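You operate a simulated robot arm through the tools that you are given. There is no shell and no other tool.

You run a simulated robot arm. Do the job below in one go: nothing can be reset, and whatever is moved stays where it is left.

Task
Put things in order on the top of the fill bench. At the end: the brown parcel from the top of the fill bench stands where the clear beaker stood; the red fuse stands on top of the yellow reader; the clear beaker stands where the grey battery stood; the grey battery is on the brown labelled carton; the blue beaker is on the cream box; whatever was shut is shut again. Leave all else as you found it, and nothing knocked over. Set down upright: blue beaker, grey battery.

It is judged by the outcome, as a careful person would: the job done as asked, and still so three seconds after it is handed in. It fails if anything else is knocked over, pushed out of place, dropped, spilled or broken.

Robot
A 7-joint arm with a two-finger parallel gripper, fixed in place. Base frame: the origin is at the foot of the arm, x ahead of it, y to its left, z up; the work surface is at about z = 840. Lengths are in mm, angles in degrees, forces in N, time in s.
With the tool pointing down near the work surface it reaches from about 240 to 680 mm from the base axis. Its first joint turns from -66.0 to 66.0 degrees. Payload 2.4 kg.
The TCP is the grasp point between the finger pads, 30 mm short of the fingertips. In the tool frame z runs along the fingers and y along their closing line. Largest opening 94 mm; finger width 28, thickness 10; the body of the gripper, 50 by 96 mm, starts 55 mm behind the TCP.
Orientation is that of the tool frame in the base frame, as a unit quaternion [w, x, y, z]. With the fingers straight down and closing along the base's y, the tool's x points along the base's -x, its y along +y and its z along -z.

Tools
- The arm moves only by the tool step_arm. Its argument "increments" is a list of rows, each a list of 7 numbers: the opening, from 0 (shut) to 1 (fully open), then the shift along the tool's x, y, z in mm, then the turn, a rotation vector about the tool's x, y, z in degrees. In form: [[grip, x, y, z, rx, ry, rz], ...]. A call has 1 to 20 rows; each row is the pose to reach, as a shift and turn from the pose commanded when the call began, along the tool's axes at that moment. Each row takes 0.2 s and may step no farther than 50 mm and 8.6 degrees from the row before; otherwise, or with a gripper value out of range, the whole call is refused. A pose out of reach is approached as far as the arm can. The call stops where the force on the tool passes 40 N (or 10 N more than at its start, if that is more) or the arm is blocked; 0.2 s more then pass. The fingers move at their own pace (about 153 mm/s each) and stop on an object; they squeeze with about 39 N. The grip force told is the motor's: it shows also when the fingers shut on nothing. Time passes only in rows, and 0.2 s behind the last, so rows that repeat a pose let the fingers close. It gives the time, the measured TCP pose, the force on the tool (base axes), the opening and the grip force at its end, in the units of the frame above (readings bear some noise), with the torque about the TCP (base axes, N m) and any sound that the robot's microphone picked up.
- Cameras (640 x 400 px; columns grow to the right, rows downward): "scene" is fixed at [34.1, 472.1, 1439]; the picture's right is [-0.77, -0.64, 0.00], its down [-0.40, 0.48, -0.78] and it looks along [0.50, -0.60, -0.62] (base axes); focal length 324 px, centre (320, 200). "wrist" rides on the gripper at [76, 14, -102] in the tool frame; the picture's right is [-0.18, 0.98, 0.00], its down [-0.75, -0.14, -0.64] and it looks along [-0.63, -0.12, 0.77] (tool axes); focal length 243 px, centre (320, 200). There is no depth. A picture from a camera that has moved, and an enlarged one, comes with that camera's place and axes in the base frame and with its lens.
- grab_frame(camera): a new picture of that camera. The clock stands still meanwhile.
- inspect(camera, box): a new picture of the part [left, top, right, bottom] of that camera's present view, enlarged. The clock stands still meanwhile.
- sign_off(): hands the job in; it is judged then, once.

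Nothing tells you positions but the pictures and the camera data. Unless the task says otherwise, let go and move clear before handing in.

The tools are called after "Emit:" as name(argument=value, ...) on one line, values as JSON. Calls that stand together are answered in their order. step_arm: Moves the arm, as the interface text tells. Its arguments: {"type":"object","properties":{"increments":{"type":"array"}},"required":["increments"]} The other tools are called the same way: grab_frame (camera) takes a picture; inspect (camera, box) takes an enlarged picture of a part of a camera's view; sign_off () hands the job in.

At the start:

```text
time: 0.0
ee_pos: [312.2, 94.1, 1144.5]
tcp_rot: [0.0, 0.001, 1.0, 0.0]
wrist_force: [0.4, 0.2, 0.9]
wrist_torque: [-0.01, -0.01, 0.0]
width: 94.0
grasp_force: 0.0
```

scene: 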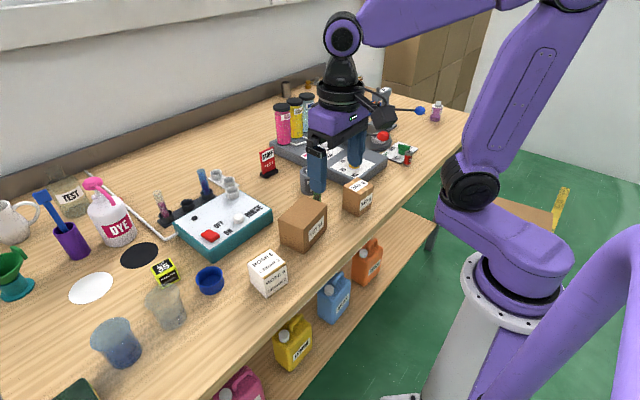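
wrist: 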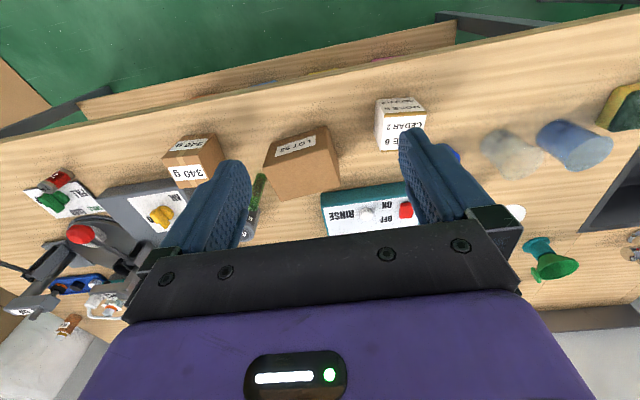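

I see a bench with many objects: a brown carton, a smaller brown parcel, a white/cream box, beakers, a red and a yellow item. I'll look closer before moving anything.

Emit:
inspect(camera="scene", box=[240, 70, 460, 220])

Emit:
inspect(camera="scene", box=[130, 160, 390, 310])

Emit:
inspect(camera="scene", box=[0, 160, 220, 400])

Emit:
inspect(camera="wrist", box=[0, 100, 320, 340])

Emit:
inspect(camera="wrist", box=[320, 80, 640, 300])

```text
2.67 times, centred on (350, 145) of scene
camera zoom: at [34.1, 472.1, 1439.0], right [-0.77, -0.64, 0.0], down [-0.4, 0.48, -0.78], along [0.5, -0.6, -0.62], focal length 864 px, centre (240, 347)
```

zoom: 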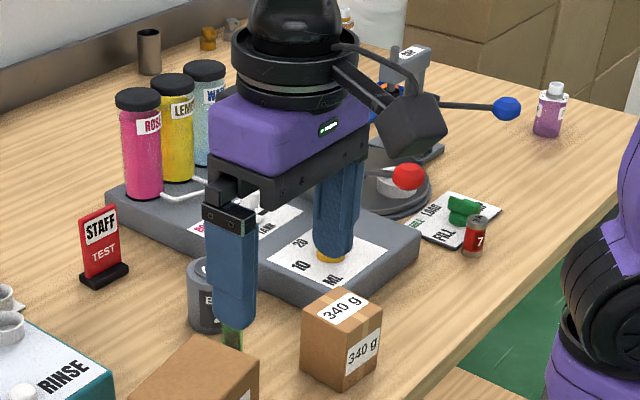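

```text
2.46 times, centred on (260, 235) of scene
camera zoom: at [34.1, 472.1, 1439.0], right [-0.77, -0.64, 0.0], down [-0.4, 0.48, -0.78], along [0.5, -0.6, -0.62], focal length 798 px, centre (468, 114)
```

zoom: 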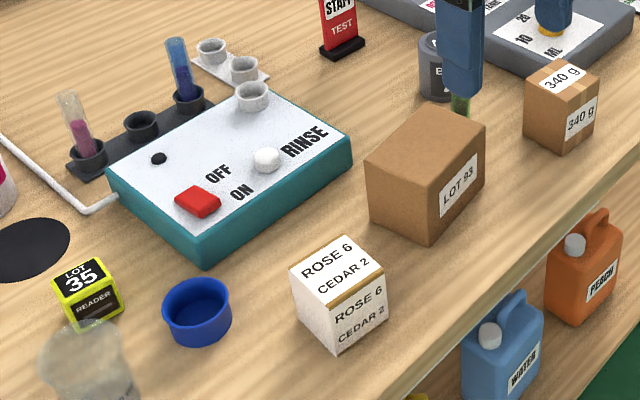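

```text
1.67 times, centred on (110, 280) of scene
camera zoom: at [34.1, 472.1, 1439.0], right [-0.77, -0.64, 0.0], down [-0.4, 0.48, -0.78], along [0.5, -0.6, -0.62], focal length 540 px, centre (670, 67)
```

zoom: 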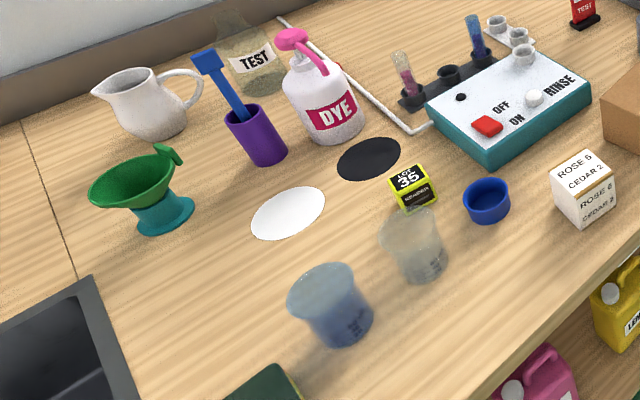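

```text
1.67 times, centred on (160, 220) of wrist
camera zoom: at [235.4, 107.7, 1247.2], right [0.18, 0.98, 0.0], down [0.75, -0.14, 0.64], along [0.63, -0.12, -0.77], focal length 404 px, centre (587, 167)
```

zoom: 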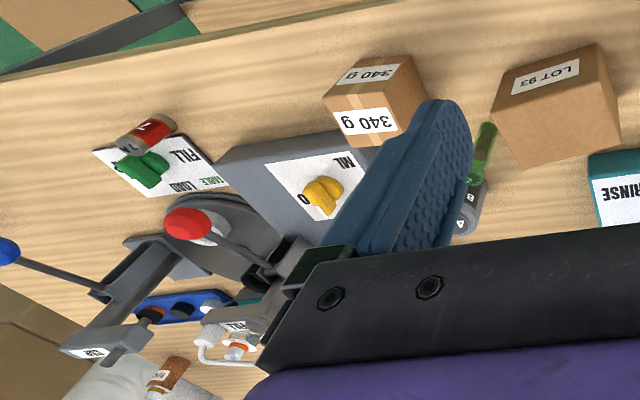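

```text
1.82 times, centred on (480, 190) of wrist
camera zoom: at [235.4, 107.7, 1247.2], right [0.18, 0.98, 0.0], down [0.75, -0.14, 0.64], along [0.63, -0.12, -0.77], focal length 441 px, centre (29, 218)
```

zoom: 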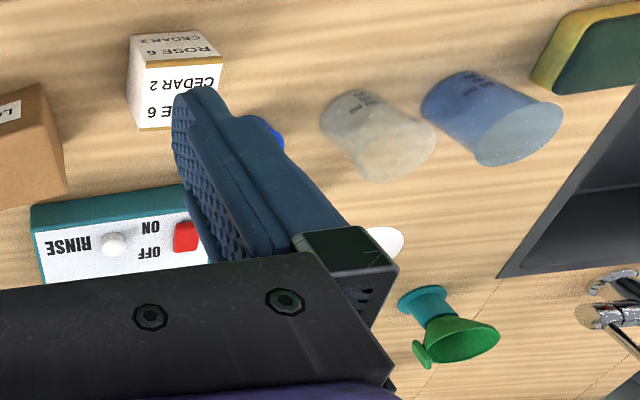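

The table holds a LOT 93 carton, a 340 g taped box, a cream ROSE/CEDAR box, two beakers, a yellow reader, a red fuse and a grey battery that my finger is half hiding. I will move the arm high and sideways to get a clear look at the battery and fuse region.

Emit:
step_arm(increments=[[1, 0, -40, 0, 0, 0, 0], [1, 0, -80, 0, 0, 0, 0], [1, 0, -120, 0, 0, 0, 0], [1, 0, -160, 0, 0, 0, 0], [1, 0, -200, 0, 0, 0, 0], [1, 0, -240, 0, 0, 0, 0]])

Emit:
grab_frame(camera="wrist")

Emit:
grab_frame(camera="scene")

```text
time: 1.4
ee_pos: [313.8, -145.6, 1144.5]
tcp_rot: [0.002, 0.0, 1.0, 0.0]
wrist_force: [-0.3, 0.3, 0.4]
wrist_torque: [0.02, 0.02, -0.03]
width: 93.8
grasp_force: 0.0
```

```text
taken
camera wrist: at [237.3, -132.9, 1247.4], right [0.18, 0.98, 0.0], down [0.75, -0.14, 0.64], along [0.63, -0.12, -0.77], focal length 243 px, centre (320, 200)
```

wrist: 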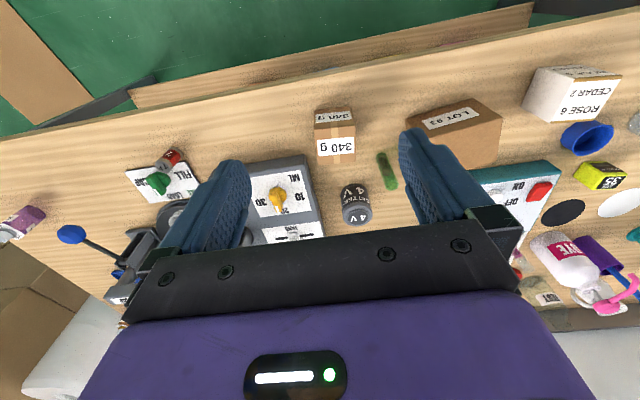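

```text
taken
```

scene: 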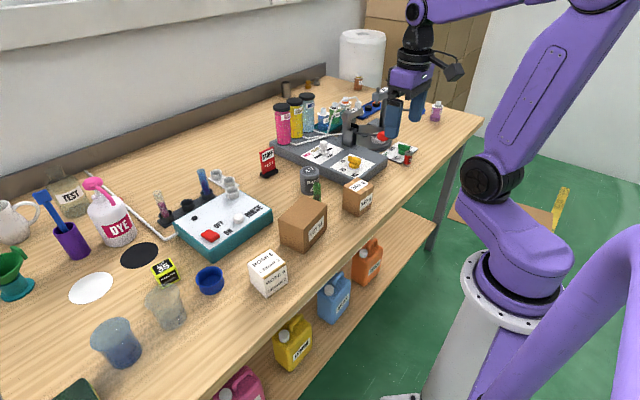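

Now the battery is visible: grey cylinder "4 V" with a green item beside it. Let me zoom in on several areas.

Emit:
inspect(camera="scene", box=[250, 80, 430, 220])

Emit:
inspect(camera="wrist", box=[240, 80, 420, 240])

Emit:
inspect(camera="wrist", box=[100, 130, 240, 230])

Emit:
inspect(camera="scene", box=[270, 160, 350, 220])

Emit:
inspect(camera="scene", box=[370, 130, 430, 175])

Emit:
inspect(camera="scene", box=[70, 230, 240, 380])

```text
2.86 times, centred on (340, 150) of scene
camera zoom: at [34.1, 472.1, 1439.0], right [-0.77, -0.64, 0.0], down [-0.4, 0.48, -0.78], along [0.5, -0.6, -0.62], focal length 926 px, centre (263, 343)
```

zoom: 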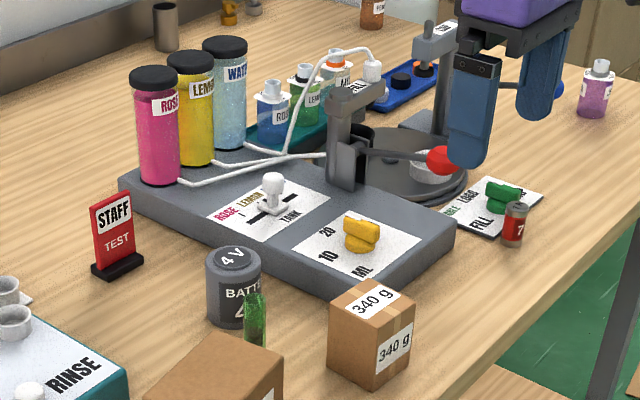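

```text
2.50 times, centred on (330, 160) of wrist
camera zoom: at [237.3, -132.9, 1247.4], right [0.18, 0.98, 0.0], down [0.75, -0.14, 0.64], along [0.63, -0.12, -0.77], focal length 606 px, centre (295, 300)
```

zoom: 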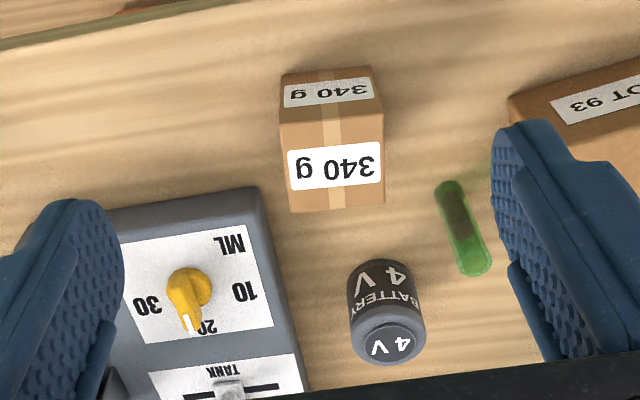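

```text
4.00 times, centred on (170, 180) of wrist
camera zoom: at [237.3, -132.9, 1247.4], right [0.18, 0.98, 0.0], down [0.75, -0.14, 0.64], along [0.63, -0.12, -0.77], focal length 970 px, centre (920, 280)
```

zoom: 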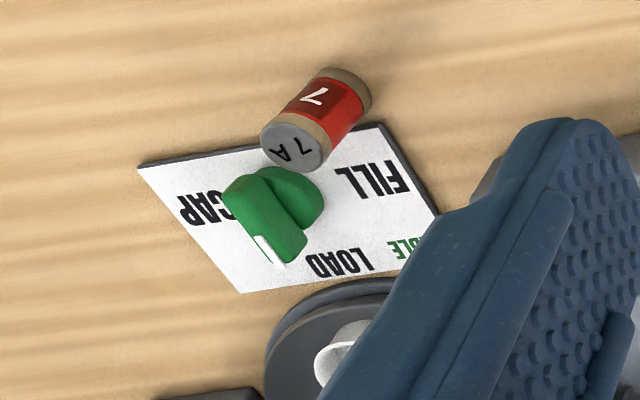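

```text
6.67 times, centred on (310, 190) of scene
camera zoom: at [34.1, 472.1, 1439.0], right [-0.77, -0.64, 0.0], down [-0.4, 0.48, -0.78], along [0.5, -0.6, -0.62], focal length 2161 px, centre (387, 267)
```

zoom: 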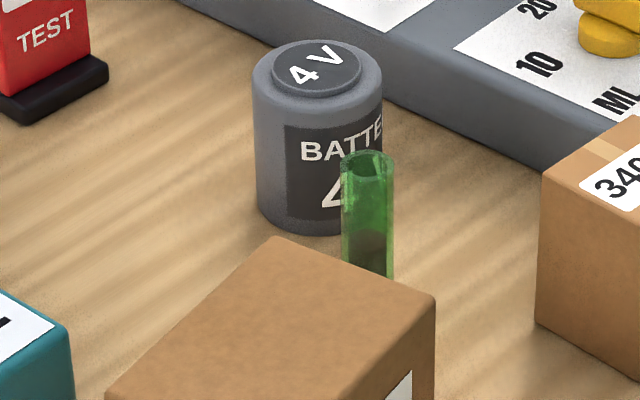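

```text
8.89 times, centred on (400, 152) of scene
camera zoom: at [34.1, 472.1, 1439.0], right [-0.77, -0.64, 0.0], down [-0.4, 0.48, -0.78], along [0.5, -0.6, -0.62], focal length 2882 px, centre (-391, 622)
```

zoom: 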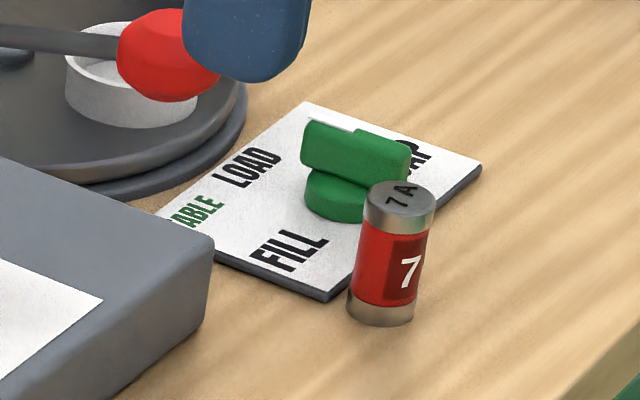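

```text
2.67 times, centred on (155, 305) of scene
camera zoom: at [34.1, 472.1, 1439.0], right [-0.77, -0.64, 0.0], down [-0.4, 0.48, -0.78], along [0.5, -0.6, -0.62], focal length 864 px, centre (760, -80)
```

zoom: 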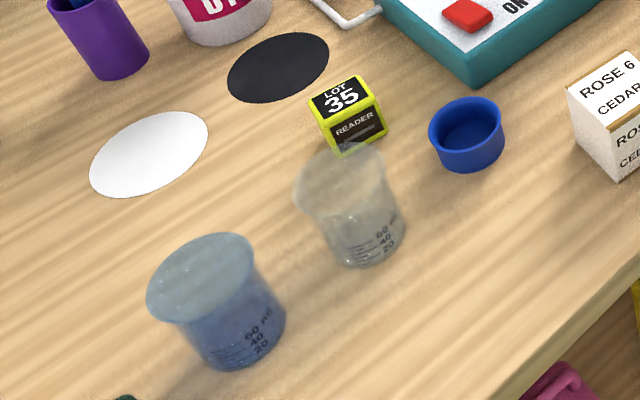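

The grey battery stands near (575, -125), with a tall green vial at about (483, -58). The 340 g parcel is near (413, -150) and the LOT 93 carton near (445, 35). I'll approach the battery from above and get a closer look first.

Emit:
step_arm(increments=[[0.9, -38, 3, 20, 0, 0, 0], [0.9, -76, 6, 40, 0, 0, 0], [0.9, -114, 9, 60, 0, 0, 0], [0.9, -152, 12, 80, 0, 0, 0], [0.9, -186, 16, 100, 0, 0, 0]])

Emit:
grab_frame(camera="wrist")

Emit:
grab_frame(camera="scene")

```text
time: 2.6
ee_pos: [497.5, -128.7, 1045.2]
tcp_rot: [0.0, -0.001, 1.0, 0.0]
wrist_force: [-0.4, 1.1, -0.5]
wrist_torque: [-0.01, -0.01, 0.0]
width: 84.6
grasp_force: 0.1
```

```text
taken
camera wrist: at [420.4, -115.9, 1147.1], right [0.18, 0.98, 0.0], down [0.75, -0.14, 0.64], along [0.63, -0.12, -0.77], focal length 243 px, centre (320, 200)
```

wrist: 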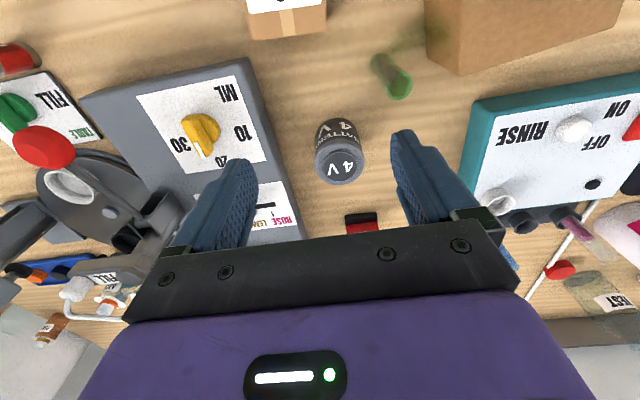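

```text
taken
```

scene: 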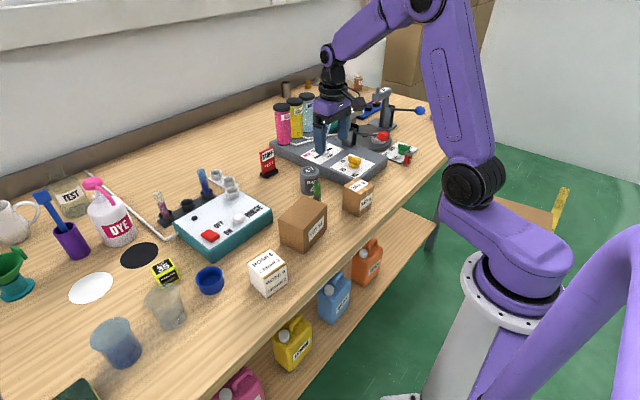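

Emit:
inspect(camera="wrist", box=[240, 40, 440, 200])

```text
2.50 times, centred on (340, 120) of wrist
camera zoom: at [420.4, -115.9, 1147.1], right [0.18, 0.98, 0.0], down [0.75, -0.14, 0.64], along [0.63, -0.12, -0.77], focal length 606 px, centre (270, 400)
```

zoom: 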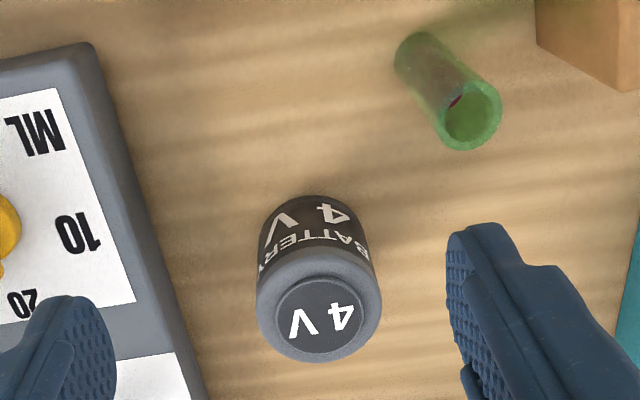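

The battery centre works out at about (570, -121), diameter 59 mm, and the open green vial is well clear at (485, -60). I'm lowering the gripper around the battery.

Emit:
step_arm(increments=[[0.9, -36, 4, 15, 0, 0, 0], [0.9, -72.5, 7.7, 30, 0, 0, 0], [0.9, -72.5, 7.7, 60, 0, 0, 0], [0.9, -72.5, 7.7, 90, 0, 0, 0], [0.9, -72.5, 7.7, 115, 0, 0, 0], [0.9, -72.5, 7.7, 115, 0, 0, 0]])

Emit:
grab_frame(camera="wrist")

Emit:
inspect(camera="scene", box=[250, 80, 430, 220])

```text
time: 4.0
ee_pos: [569.4, -121.3, 929.9]
tcp_rot: [0.0, 0.0, 1.0, 0.0]
wrist_force: [0.0, 0.5, 0.5]
wrist_torque: [0.01, -0.01, -0.03]
width: 84.4
grasp_force: 0.0
```

```text
taken
camera wrist: at [492.6, -107.9, 1032.5], right [0.18, 0.98, 0.0], down [0.75, -0.14, 0.64], along [0.63, -0.12, -0.77], focal length 243 px, centre (320, 200)
```

wrist: 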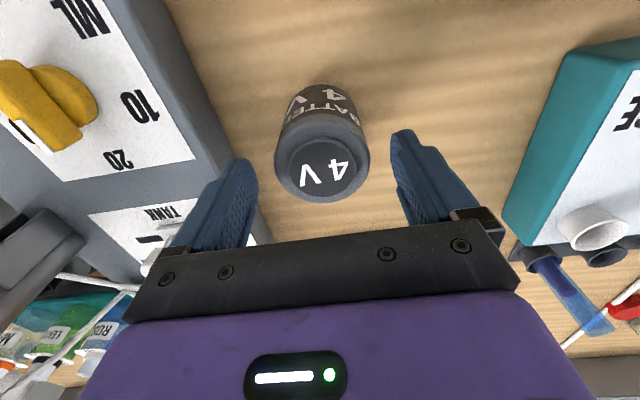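

```text
2.86 times, centred on (340, 150) of scene
camera zoom: at [34.1, 472.1, 1439.0], right [-0.77, -0.64, 0.0], down [-0.4, 0.48, -0.78], along [0.5, -0.6, -0.62], focal length 926 px, centre (263, 343)
```

zoom: 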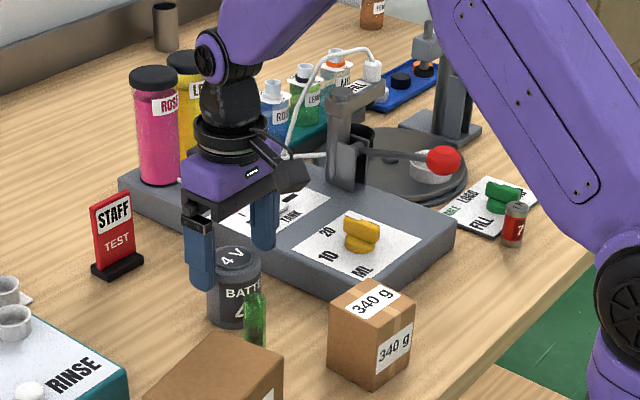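

Emit:
step_arm(increments=[[0.9, -2, 0, 15, 0, 0, 0], [0.9, -2, 0, 30, 0, 0, 0], [0.9, -2, 0, 46, 0, 0, 0], [0.9, -2, 0, 46, 0, 0, 0], [0, -2, 0, 46, 0, 0, 0], [0, -2, 0, 46, 0, 0, 0], [0, -2, 0, 46, 0, 0, 0]])

Emit:
grab_frame(camera="wrist")

Emit:
inspect(camera="scene", box=[250, 80, 430, 220])

```text
time: 5.6
ee_pos: [573.3, -123.2, 883.1]
tcp_rot: [0.001, 0.0, 1.0, 0.001]
wrist_force: [1.3, 1.9, 0.3]
wrist_torque: [-0.03, -0.1, 0.06]
width: 58.2
grasp_force: 39.3
```

```text
taken
camera wrist: at [496.0, -109.3, 986.2], right [0.18, 0.98, 0.0], down [0.75, -0.14, 0.64], along [0.63, -0.12, -0.77], focal length 243 px, centre (320, 200)
```

wrist: 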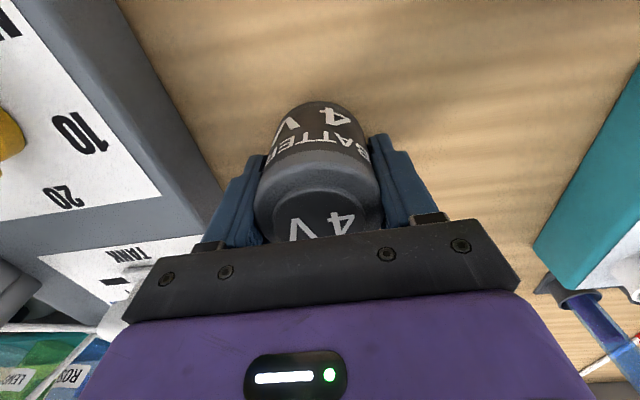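

```text
2.86 times, centred on (340, 150) of scene
camera zoom: at [34.1, 472.1, 1439.0], right [-0.77, -0.64, 0.0], down [-0.4, 0.48, -0.78], along [0.5, -0.6, -0.62], focal length 926 px, centre (263, 343)
```

zoom: 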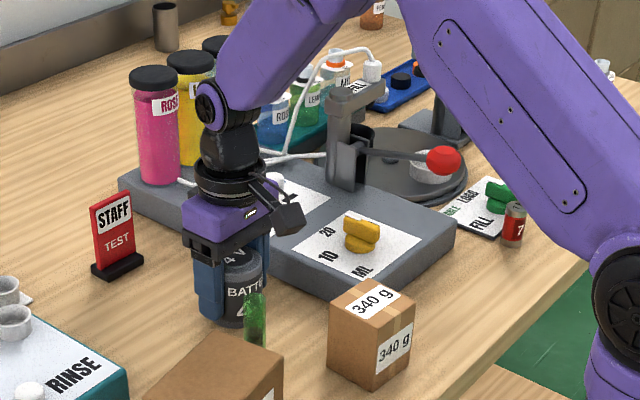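

The battery is gripped (58 mm wide, its place is about (572, -123)). Next I lift it straight up, well above the vial.

Emit:
step_arm(increments=[[0, 0, 0, -10, 0, 0, 0], [0, 0, 0, -40, 0, 0, 0], [0, 0, 0, -75, 0, 0, 0], [0, 0, 0, -110, 0, 0, 0], [0, 0, 0, -150, 0, 0, 0], [0, 30, 0, -170, 0, 0, 0], [0, 65, 20, -175, 0, 0, 0], [0, 100, 45, -175, 0, 0, 0], [0, 135, 70, -175, 0, 0, 0], [0, 170, 95, -175, 0, 0, 0]])

Emit:
grab_frame(camera="wrist")

Emit:
grab_frame(camera="scene")

```text
time: 7.8
ee_pos: [401.7, -26.6, 1058.8]
tcp_rot: [0.001, 0.0, 1.0, 0.0]
wrist_force: [-0.4, 0.2, -4.5]
wrist_torque: [-0.01, -0.03, 0.01]
width: 57.9
grasp_force: 38.8
```

```text
taken
camera wrist: at [325.8, -13.0, 1162.1], right [0.18, 0.98, 0.0], down [0.75, -0.14, 0.64], along [0.63, -0.12, -0.77], focal length 243 px, centre (320, 200)
```

wrist: 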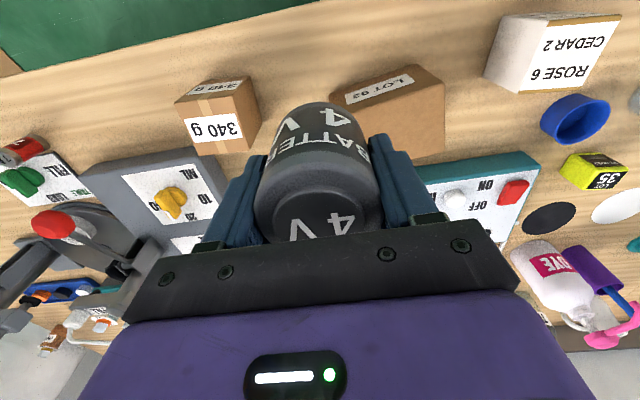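

```text
taken
```

scene: 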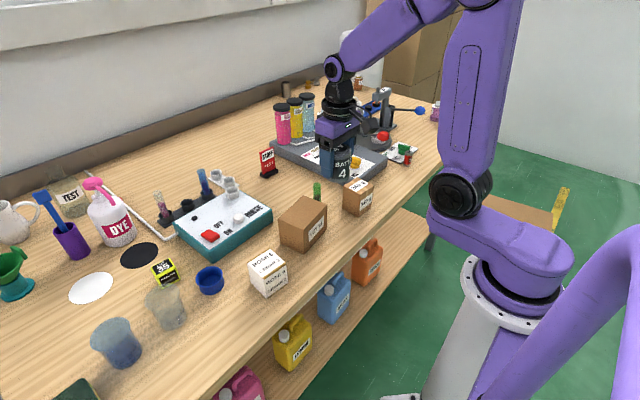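

Emit:
inspect(camera="wrist", box=[300, 50, 480, 170])

Emit:
inspect(camera="scene", box=[240, 160, 390, 310])

```text
3.33 times, centred on (390, 110) of wrist
camera zoom: at [325.8, -13.0, 1162.1], right [0.18, 0.98, 0.0], down [0.75, -0.14, 0.64], along [0.63, -0.12, -0.77], focal length 809 px, centre (87, 500)
```

zoom: 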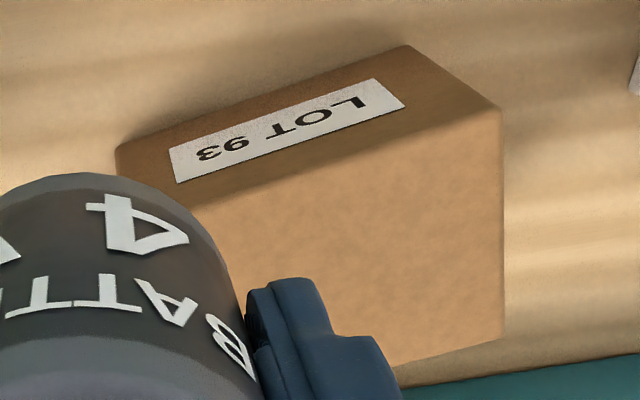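

```text
2.67 times, centred on (315, 235) of scene
camera zoom: at [34.2, 472.1, 1439.0], right [-0.77, -0.64, 0.0], down [-0.4, 0.48, -0.78], along [0.5, -0.6, -0.62], focal length 864 px, centre (333, 107)
```

zoom: 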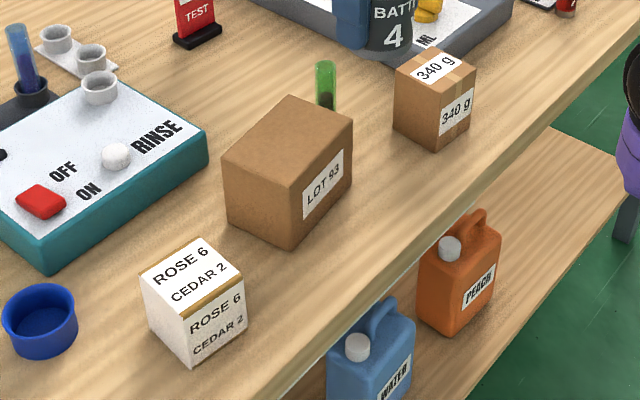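

The carton is 76 × 109 mm with its centre at about (451, 39), and its top is near z = 921. I'll carry the battery over the centre and lower it to just above the top.

Emit:
step_arm(increments=[[0, -16, 22, 0, 0, 0, 0], [0, -33, 44, 0, 0, 0, 0], [0, -49, 66, 0, 0, 0, 0], [0, -49, 66, 30, 0, 0, 0], [0, -49, 66, 60, 0, 0, 0], [0, -49, 66, 82, 0, 0, 0], [0, -49, 66, 82, 0, 0, 0]])

Emit:
inspect(camera="scene", box=[240, 130, 390, 280])

Emit:
grab_frame(camera="wrist")

```text
time: 9.4
ee_pos: [451.4, 39.0, 974.6]
tcp_rot: [0.0, 0.0, 1.0, 0.001]
wrist_force: [-0.1, -1.0, -4.3]
wrist_torque: [-0.01, -0.02, -0.02]
width: 58.0
grasp_force: 38.9
```

```text
2.67 times, centred on (315, 205) of scene
camera zoom: at [34.1, 472.1, 1439.0], right [-0.77, -0.64, 0.0], down [-0.4, 0.48, -0.78], along [0.5, -0.6, -0.62], focal length 864 px, centre (333, 187)
```

zoom: 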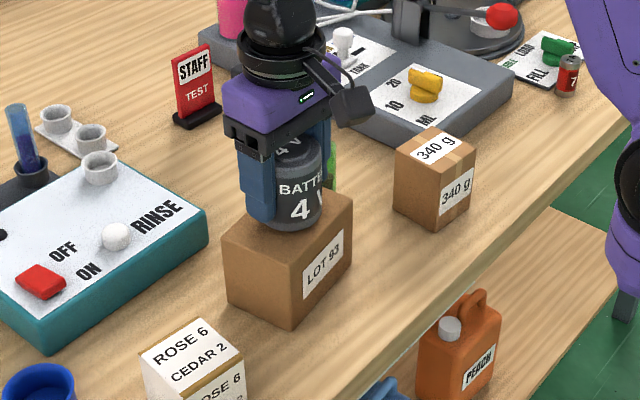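

```text
taken
camera wrist: at [374.1, 51.7, 1077.4], right [0.18, 0.98, 0.0], down [0.75, -0.14, 0.64], along [0.63, -0.12, -0.77], focal length 243 px, centre (320, 200)
```

wrist: 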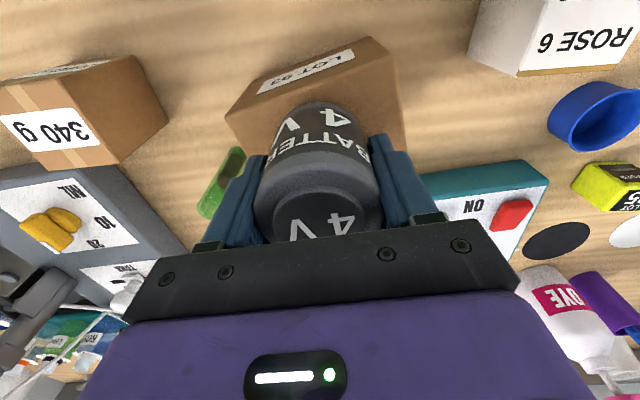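

Emit:
step_arm(increments=[[0, 0, 0, 4, 0, 0, 0], [0, 0, 0, 7, 0, 0, 0], [0, 0, 0, 8, 0, 0, 0]])

```text
time: 10.2
ee_pos: [450.0, 39.5, 968.4]
tcp_rot: [0.0, 0.0, 1.0, 0.0]
wrist_force: [-3.2, -0.9, 5.0]
wrist_torque: [0.0, 0.05, -0.02]
width: 57.9
grasp_force: 39.2
```

The force shows the battery resting on the carton. I release it and rise straight up.

Emit:
step_arm(increments=[[0.3, 0, 0, -1, 0, 0, 0], [0.9, 0, 0, -1, 0, 0, 0], [0.9, 0, 0, -1, 0, 0, 0], [0.9, 0, 0, -1, 0, 0, 0], [0.9, 0, 0, -30, 0, 0, 0], [0.9, 0, 0, -65, 0, 0, 0], [0.9, 0, 0, -100, 0, 0, 0], [0.9, 0, 0, -135, 0, 0, 0]])

Emit:
grab_frame(camera="scene")

Emit:
grab_frame(camera="wrist")

```text
time: 12.0
ee_pos: [450.5, 38.9, 1103.7]
tcp_rot: [-0.001, 0.0, 1.0, 0.0]
wrist_force: [0.2, 0.5, 0.5]
wrist_torque: [-0.01, 0.0, 0.02]
width: 84.6
grasp_force: 0.2
```

```text
taken
```

scene: 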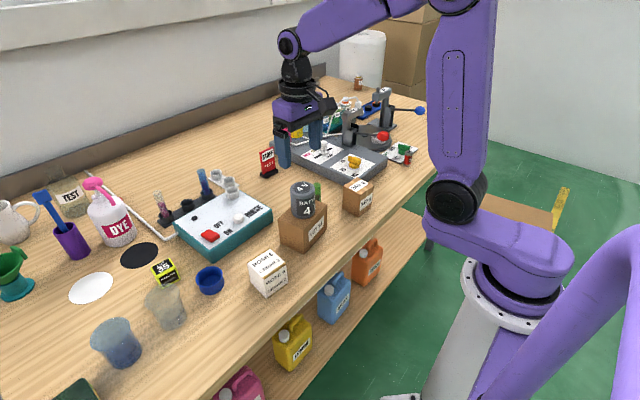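

```text
taken
camera wrist: at [374.1, 52.8, 1207.5], right [0.18, 0.98, 0.0], down [0.75, -0.14, 0.64], along [0.63, -0.12, -0.77], focal length 243 px, centre (320, 200)
```

wrist: 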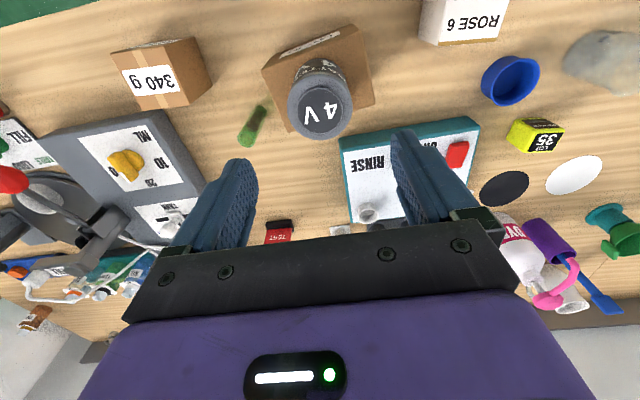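

The battery stands upright on the carton. I'll swing over toward the beakers, yawing the gripper by -60° to fit between them, and take a look.

Emit:
step_arm(increments=[[0.9, 6, 30, -1, 0, 0, -7.5], [0.9, 12, 60, -2, 0, 0, -15], [0.9, 19, 90, -3, 0, 0, -22.5], [0.9, 25, 120, -4, 0, 0, -30], [0.9, 31, 150, -5, 0, 0, -37.5], [0.9, 37, 180, -6, 0, 0, -45], [0.9, 44, 210, -6, 0, 0, -52.5], [0.9, 50, 241, -6, 0, 0, -60]])

Emit:
grab_frame(camera="wrist")

Emit:
grab_frame(camera="scene")

```text
time: 13.8
ee_pos: [399.5, 281.0, 1109.1]
tcp_rot: [0.0, -0.501, 0.865, 0.0]
wrist_force: [-0.4, -0.2, -0.2]
wrist_torque: [0.0, 0.04, -0.01]
width: 84.5
grasp_force: 0.0
```

```text
taken
camera wrist: at [348.7, 220.8, 1212.0], right [-0.76, 0.65, 0.0], down [0.5, 0.58, 0.64], along [0.42, 0.49, -0.77], focal length 243 px, centre (320, 200)
```

wrist: 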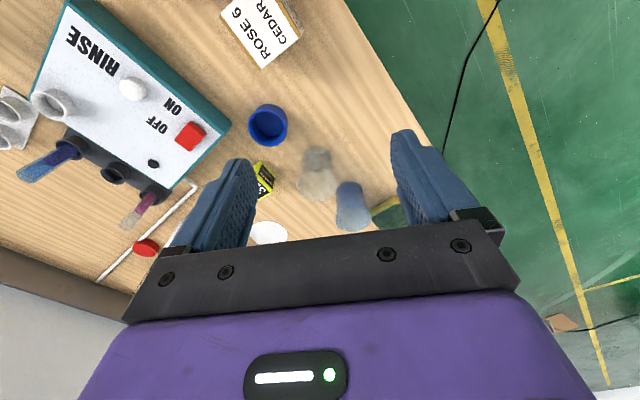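

```text
taken
```

scene: 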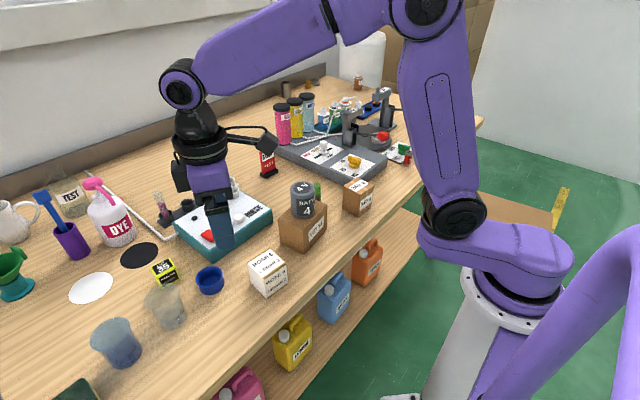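

Emit:
inspect(camera="wrist", box=[220, 90, 420, 250])

Emit:
inspect(camera="scene", box=[70, 240, 240, 390])

```text
2.50 times, centred on (320, 170) of wrist
camera zoom: at [348.7, 220.8, 1212.0], right [-0.76, 0.65, 0.0], down [0.5, 0.58, 0.64], along [0.42, 0.49, -0.77], focal length 606 px, centre (320, 275)
```

zoom: 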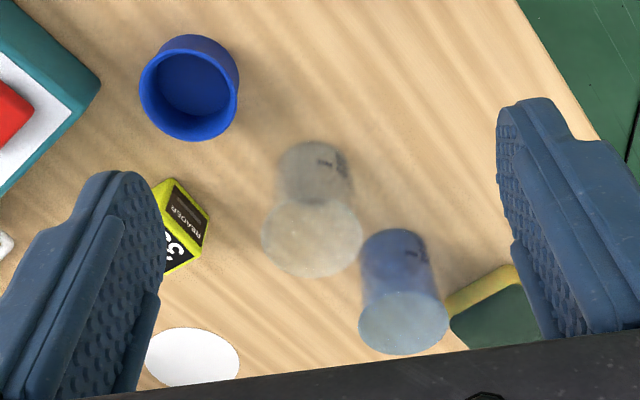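

```text
2.67 times, centred on (155, 315) of scene
camera zoom: at [34.1, 472.1, 1439.0], right [-0.77, -0.64, 0.0], down [-0.4, 0.48, -0.78], along [0.5, -0.6, -0.62], focal length 864 px, centre (760, -107)
```

zoom: 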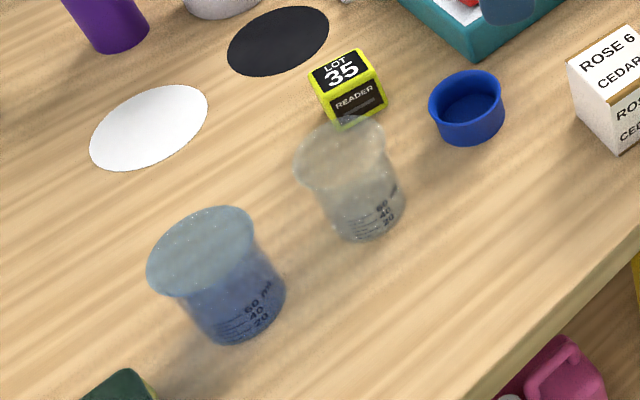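

The clear beaker's centre is at about (495, 384), the blue beaker's at (494, 481), and both are around 70 mm tall. I move above the clear beaker and check alignment before going down.

Emit:
step_arm(increments=[[0.95, -27, -6, 15, 0, 0, 0], [0.95, -54, -12, 30, 0, 0, 0], [0.95, -82, -19, 50, 0, 0, 0], [0.95, -109, -25, 75, 0, 0, 0], [0.95, -137, -31, 105, 0, 0, 0], [0.95, -137, -31, 125, 0, 0, 0], [0.95, -137, -31, 125, 0, 0, 0]])

Emit:
grab_frame(camera="wrist")

Emit:
inspect(camera="scene", box=[70, 210, 250, 390])

```text
time: 15.4
ee_pos: [497.2, 381.9, 983.0]
tcp_rot: [0.001, -0.5, 0.866, -0.001]
wrist_force: [-1.0, -0.2, 0.5]
wrist_torque: [-0.01, -0.04, 0.0]
width: 89.1
grasp_force: 0.1
```

```text
taken
camera wrist: at [445.3, 322.8, 1086.6], right [-0.76, 0.65, 0.0], down [0.5, 0.58, 0.64], along [0.42, 0.49, -0.77], focal length 243 px, centre (320, 200)
```

wrist: 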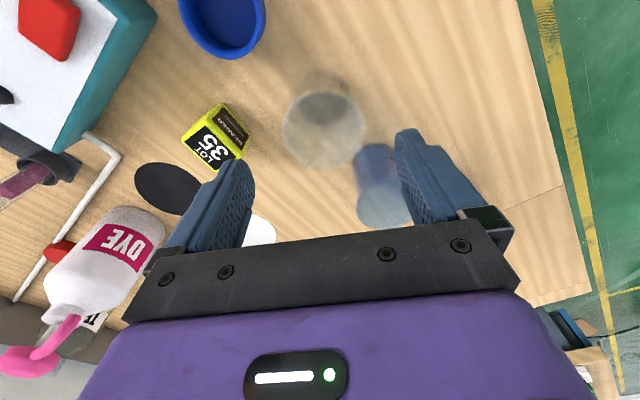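

```text
2.22 times, centred on (160, 300) of scene
camera zoom: at [34.1, 472.1, 1439.0], right [-0.77, -0.64, 0.0], down [-0.4, 0.48, -0.78], along [0.5, -0.6, -0.62], focal length 720 px, centre (676, -22)
```

zoom: 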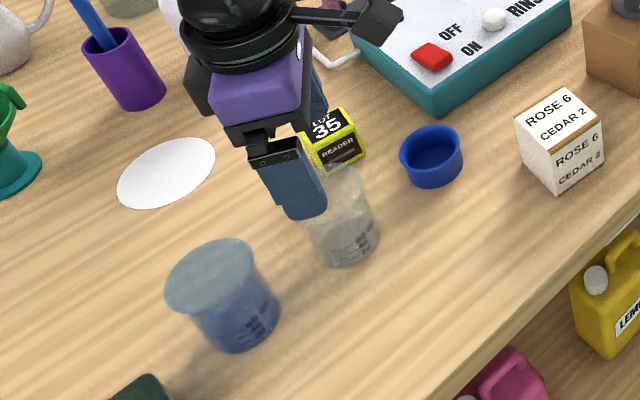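

Emit:
inspect(camera="wrist", box=[170, 60, 430, 250])

```text
2.11 times, centred on (300, 155) of wrist
camera zoom: at [445.3, 322.8, 1086.6], right [-0.76, 0.65, 0.0], down [0.5, 0.58, 0.64], along [0.42, 0.49, -0.77], focal length 511 px, centre (362, 295)
```

zoom: 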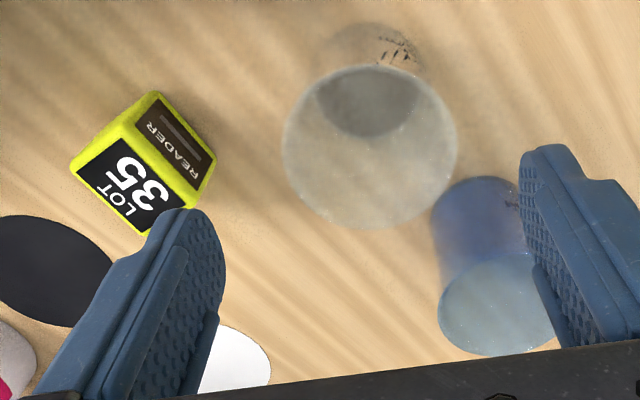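

The clear beaker is centred at about (493, 383) and the reader's top centre is at about (592, 338, 879). I'm descending around the clear beaker and gripping it.

Emit:
step_arm(increments=[[0.95, 1, 4, 20, 0, 0, 0], [0.95, 1, 4, 45, 0, 0, 0], [0.95, 1, 4, 70, 0, 0, 0], [0.95, 1, 4, 90, 0, 0, 0], [0.95, 1, 4, 101, 0, 0, 0], [0.95, 1, 4, 101, 0, 0, 0]])

Emit:
grab_frame(camera="wrist")

Emit:
inspect(camera="scene", box=[70, 210, 250, 390])

```text
time: 16.8
ee_pos: [492.2, 384.4, 883.5]
tcp_rot: [0.0, -0.5, 0.866, 0.0]
wrist_force: [0.1, -0.2, 0.0]
wrist_torque: [0.0, 0.01, -0.01]
width: 89.1
grasp_force: 0.0
```

```text
taken
camera wrist: at [441.4, 324.7, 986.1], right [-0.76, 0.65, 0.0], down [0.5, 0.58, 0.64], along [0.42, 0.49, -0.77], focal length 243 px, centre (320, 200)
```

wrist: 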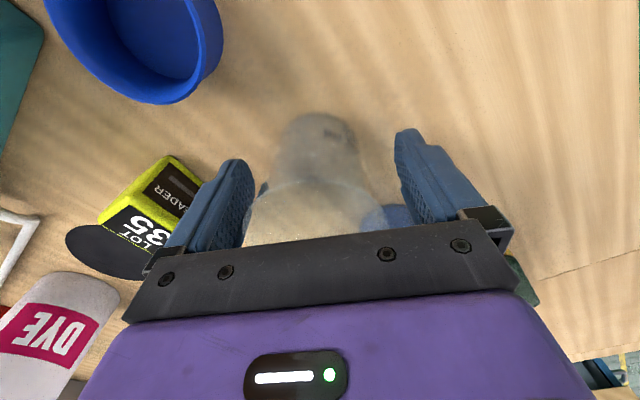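

```text
2.22 times, centred on (160, 300) of scene
camera zoom: at [34.1, 472.1, 1439.0], right [-0.77, -0.64, 0.0], down [-0.4, 0.48, -0.78], along [0.5, -0.6, -0.62], focal length 720 px, centre (676, -22)
```

zoom: 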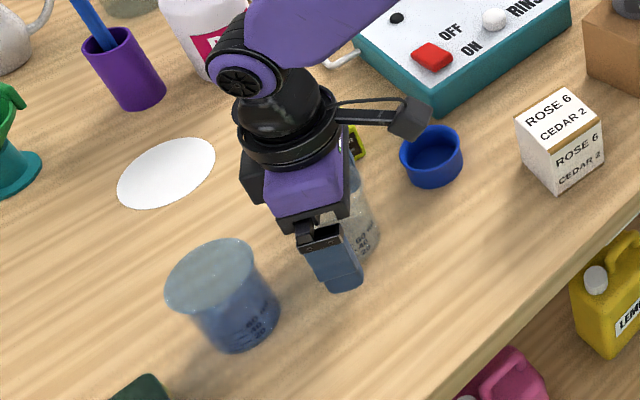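

Emit:
step_arm(increments=[[0.7, 0, 0, 0, 0, 0, 0], [0.5, 0, 0, 0, 0, 0, 0], [0, 0, 0, 0, 0, 0, 0], [0, 0, 0, 0, 0, 0, 0], [0, 0, 0, 0, 0, 0, 0]])

Emit:
grab_frame(camera="wrist")

Emit:
inspect(camera="scene", box=[70, 210, 250, 390])

```text
time: 18.0
ee_pos: [492.7, 384.4, 883.5]
tcp_rot: [0.0, -0.5, 0.866, 0.0]
wrist_force: [-0.5, -0.2, 0.6]
wrist_torque: [0.0, 0.0, 0.0]
width: 60.6
grasp_force: 38.7
```

```text
taken
camera wrist: at [441.4, 324.7, 986.3], right [-0.76, 0.65, 0.0], down [0.5, 0.58, 0.64], along [0.42, 0.49, -0.77], focal length 243 px, centre (320, 200)
```

wrist: 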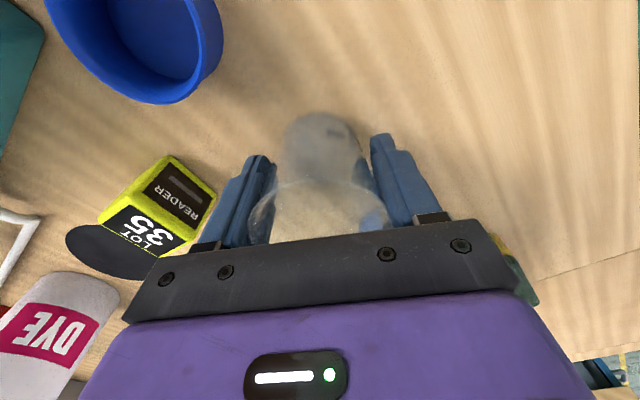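

```text
2.22 times, centred on (160, 300) of scene
camera zoom: at [34.1, 472.1, 1439.0], right [-0.77, -0.64, 0.0], down [-0.4, 0.48, -0.78], along [0.5, -0.6, -0.62], focal length 720 px, centre (676, -22)
```

zoom: 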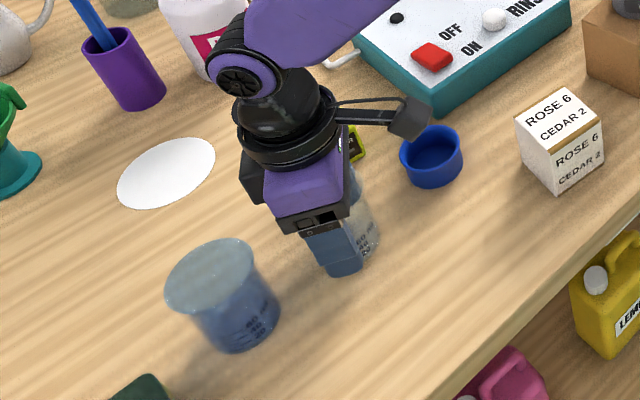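

The clear beaker is gripped; it stood at about (493, 384). I lift it slowly straight up and check.

Emit:
step_arm(increments=[[0, 0, 0, -4, 0, 0, 0], [0, 0, 0, -15, 0, 0, 0], [0, 0, 0, -30, 0, 0, 0], [0, 0, 0, -30, 0, 0, 0]])

Emit:
grab_frame(camera="wrist")

Emit:
inspect(camera="scene", box=[70, 210, 250, 390])

```text
time: 19.0
ee_pos: [492.3, 385.4, 912.4]
tcp_rot: [0.0, -0.499, 0.866, 0.0]
wrist_force: [-0.4, -0.2, -0.6]
wrist_torque: [-0.02, -0.03, 0.02]
width: 60.8
grasp_force: 39.1
```

```text
taken
camera wrist: at [441.1, 324.7, 1016.2], right [-0.76, 0.65, 0.0], down [0.5, 0.58, 0.64], along [0.42, 0.49, -0.77], focal length 243 px, centre (320, 200)
```

wrist: 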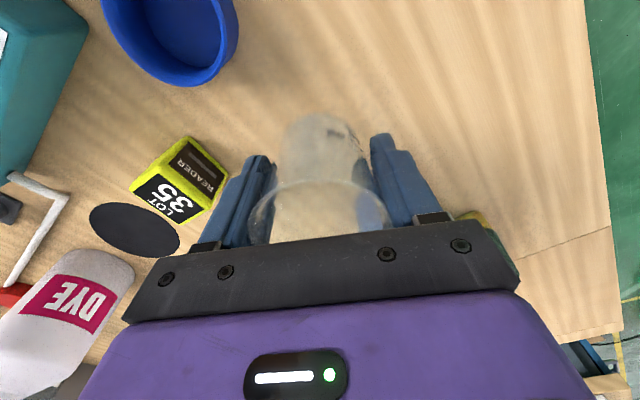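

```text
2.22 times, centred on (160, 300) of scene
camera zoom: at [34.1, 472.1, 1439.0], right [-0.77, -0.64, 0.0], down [-0.4, 0.48, -0.78], along [0.5, -0.6, -0.62], focal length 720 px, centre (676, -22)
```

zoom: 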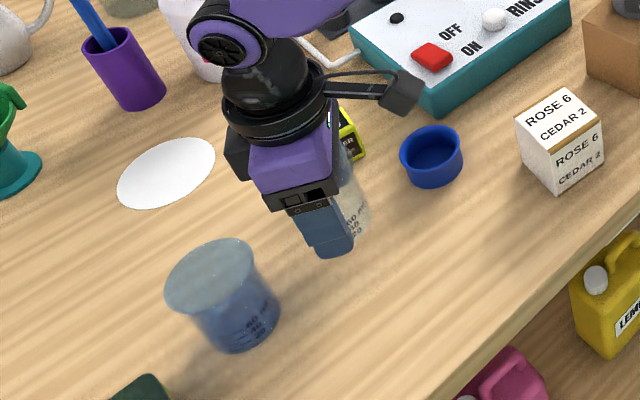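

It lifted cleanly and hangs upright. I carry it high to above the battery's old place at (572, -122), yawing back to 0 on the way.

Emit:
step_arm(increments=[[0, 0, 0, -35, 0, 0, 0], [0, 0, 0, -70, 0, 0, 0], [0, 0, 0, -105, 0, 0, 0], [0, 0, 0, -140, 0, 0, 0], [0, 0, 0, -163, 0, 0, 0], [0, 20, -16, -165, 0, 0, 2], [0, 50, -40, -165, 0, 0, 6], [0, 80, -65, -165, 0, 0, 11], [0, 112, -91, -165, 0, 0, 16], [0, 144, -116, -165, 0, 0, 22], [0, 176, -142, -165, 0, 0, 28], [0, 208, -168, -165, 0, 0, 34], [0, 240, -194, -165, 0, 0, 40], [0, 272, -220, -165, 0, 0, 46], [0, 304, -246, -165, 0, 0, 51], [0, 336, -272, -165, 0, 0, 56], [0, 368, -298, -165, 0, 0, 60], [0, 390, -315, -165, 0, 0, 60], [0, 399, -323, -165, 0, 0, 60]])

Emit:
grab_frame(camera="wrist")

Emit:
grab_frame(camera="scene")

```text
time: 23.0
ee_pos: [572.9, -123.7, 1078.0]
tcp_rot: [0.0, 0.0, 1.0, -0.001]
wrist_force: [0.3, 0.0, -1.3]
wrist_torque: [-0.01, 0.02, 0.0]
width: 60.8
grasp_force: 39.1
```

```text
taken
camera wrist: at [496.5, -110.1, 1181.3], right [0.18, 0.98, 0.0], down [0.75, -0.14, 0.64], along [0.63, -0.12, -0.77], focal length 243 px, centre (320, 200)
```

wrist: 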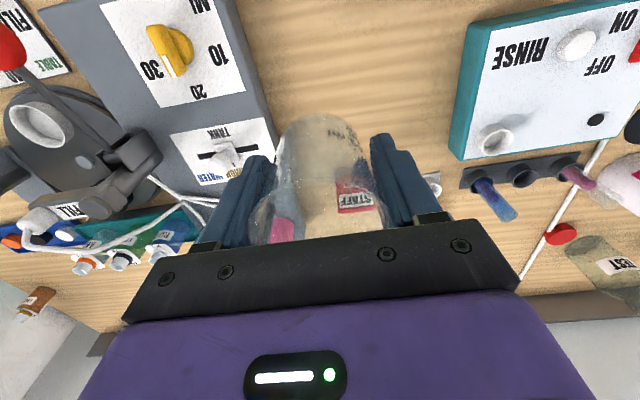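

```text
taken
```

scene: 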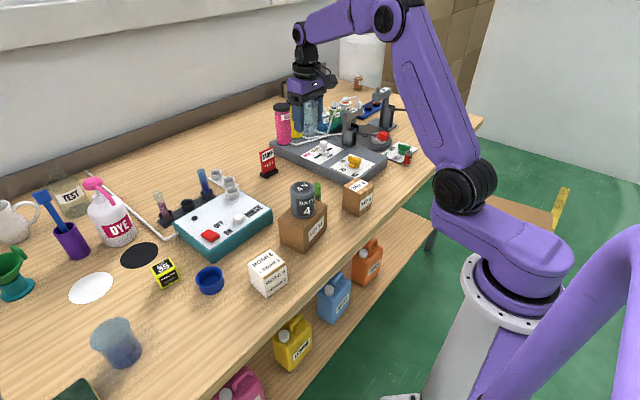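

Emit:
step_arm(increments=[[0, 0, 1, 35, 0, 0, 0], [0, 0, 1, 70, 0, 0, 0], [0, 0, 1, 105, 0, 0, 0], [0, 0, 1, 140, 0, 0, 0], [0, 0, 1, 165, 0, 0, 0], [0, 0, 1, 182, 0, 0, 0], [0, 0, 1, 187, 0, 0, 0], [0, 0, 1, 187, 0, 0, 0]])

Emit:
inspect(camera="scene", box=[250, 80, 430, 220])

Emit:
grab_frame(camera="wrist")

```text
time: 24.8
ee_pos: [573.1, -122.1, 890.5]
tcp_rot: [0.0, 0.0, 1.0, 0.0]
wrist_force: [0.8, 0.5, -0.3]
wrist_torque: [0.01, -0.03, -0.02]
width: 60.5
grasp_force: 39.2
```

```text
2.86 times, centred on (340, 150) of scene
camera zoom: at [34.1, 472.1, 1439.0], right [-0.77, -0.64, 0.0], down [-0.4, 0.48, -0.78], along [0.5, -0.6, -0.62], focal length 926 px, centre (263, 343)
```

zoom: 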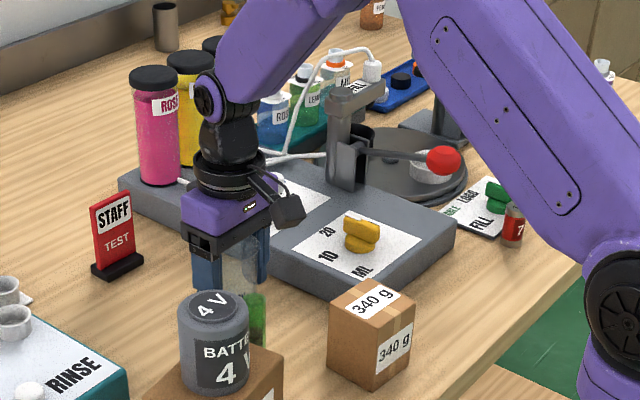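

```text
taken
camera wrist: at [496.1, -108.6, 994.0], right [0.18, 0.98, 0.0], down [0.75, -0.14, 0.64], along [0.63, -0.12, -0.77], focal length 243 px, centre (320, 200)
```

wrist: 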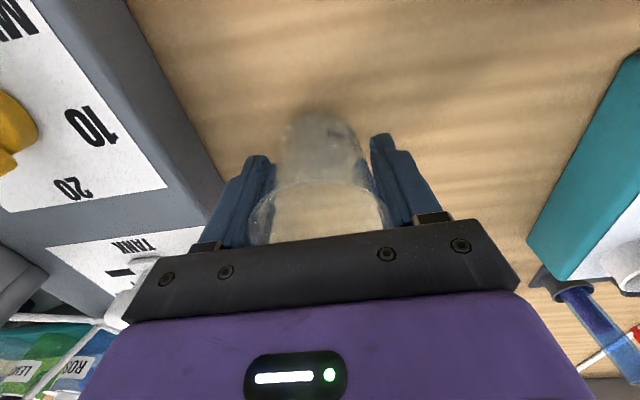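

Emit:
step_arm(increments=[[0, 0, 0, 3, 0, 0, 0], [0, 0, 0, 5, 0, 0, 0], [0, 0, 0, 6.5, 0, 0, 0], [0, 0, 0, 6.5, 0, 0, 0]])

```text
time: 25.8
ee_pos: [573.2, -122.1, 885.2]
tcp_rot: [0.0, 0.0, 1.0, 0.0]
wrist_force: [0.3, -0.6, 0.2]
wrist_torque: [0.0, -0.05, -0.02]
width: 60.8
grasp_force: 39.1
```

Emit:
step_arm(increments=[[0, 0, 0, 1, 0, 0, 0], [0, 0, 0, 2, 0, 0, 0], [0, 0, 0, 2, 0, 0, 0]])

```text
time: 26.6
ee_pos: [573.1, -120.7, 883.0]
tcp_rot: [0.001, 0.0, 1.0, 0.001]
wrist_force: [-1.2, 2.3, 5.9]
wrist_torque: [0.22, 0.01, 0.03]
width: 60.6
grasp_force: 38.8
```

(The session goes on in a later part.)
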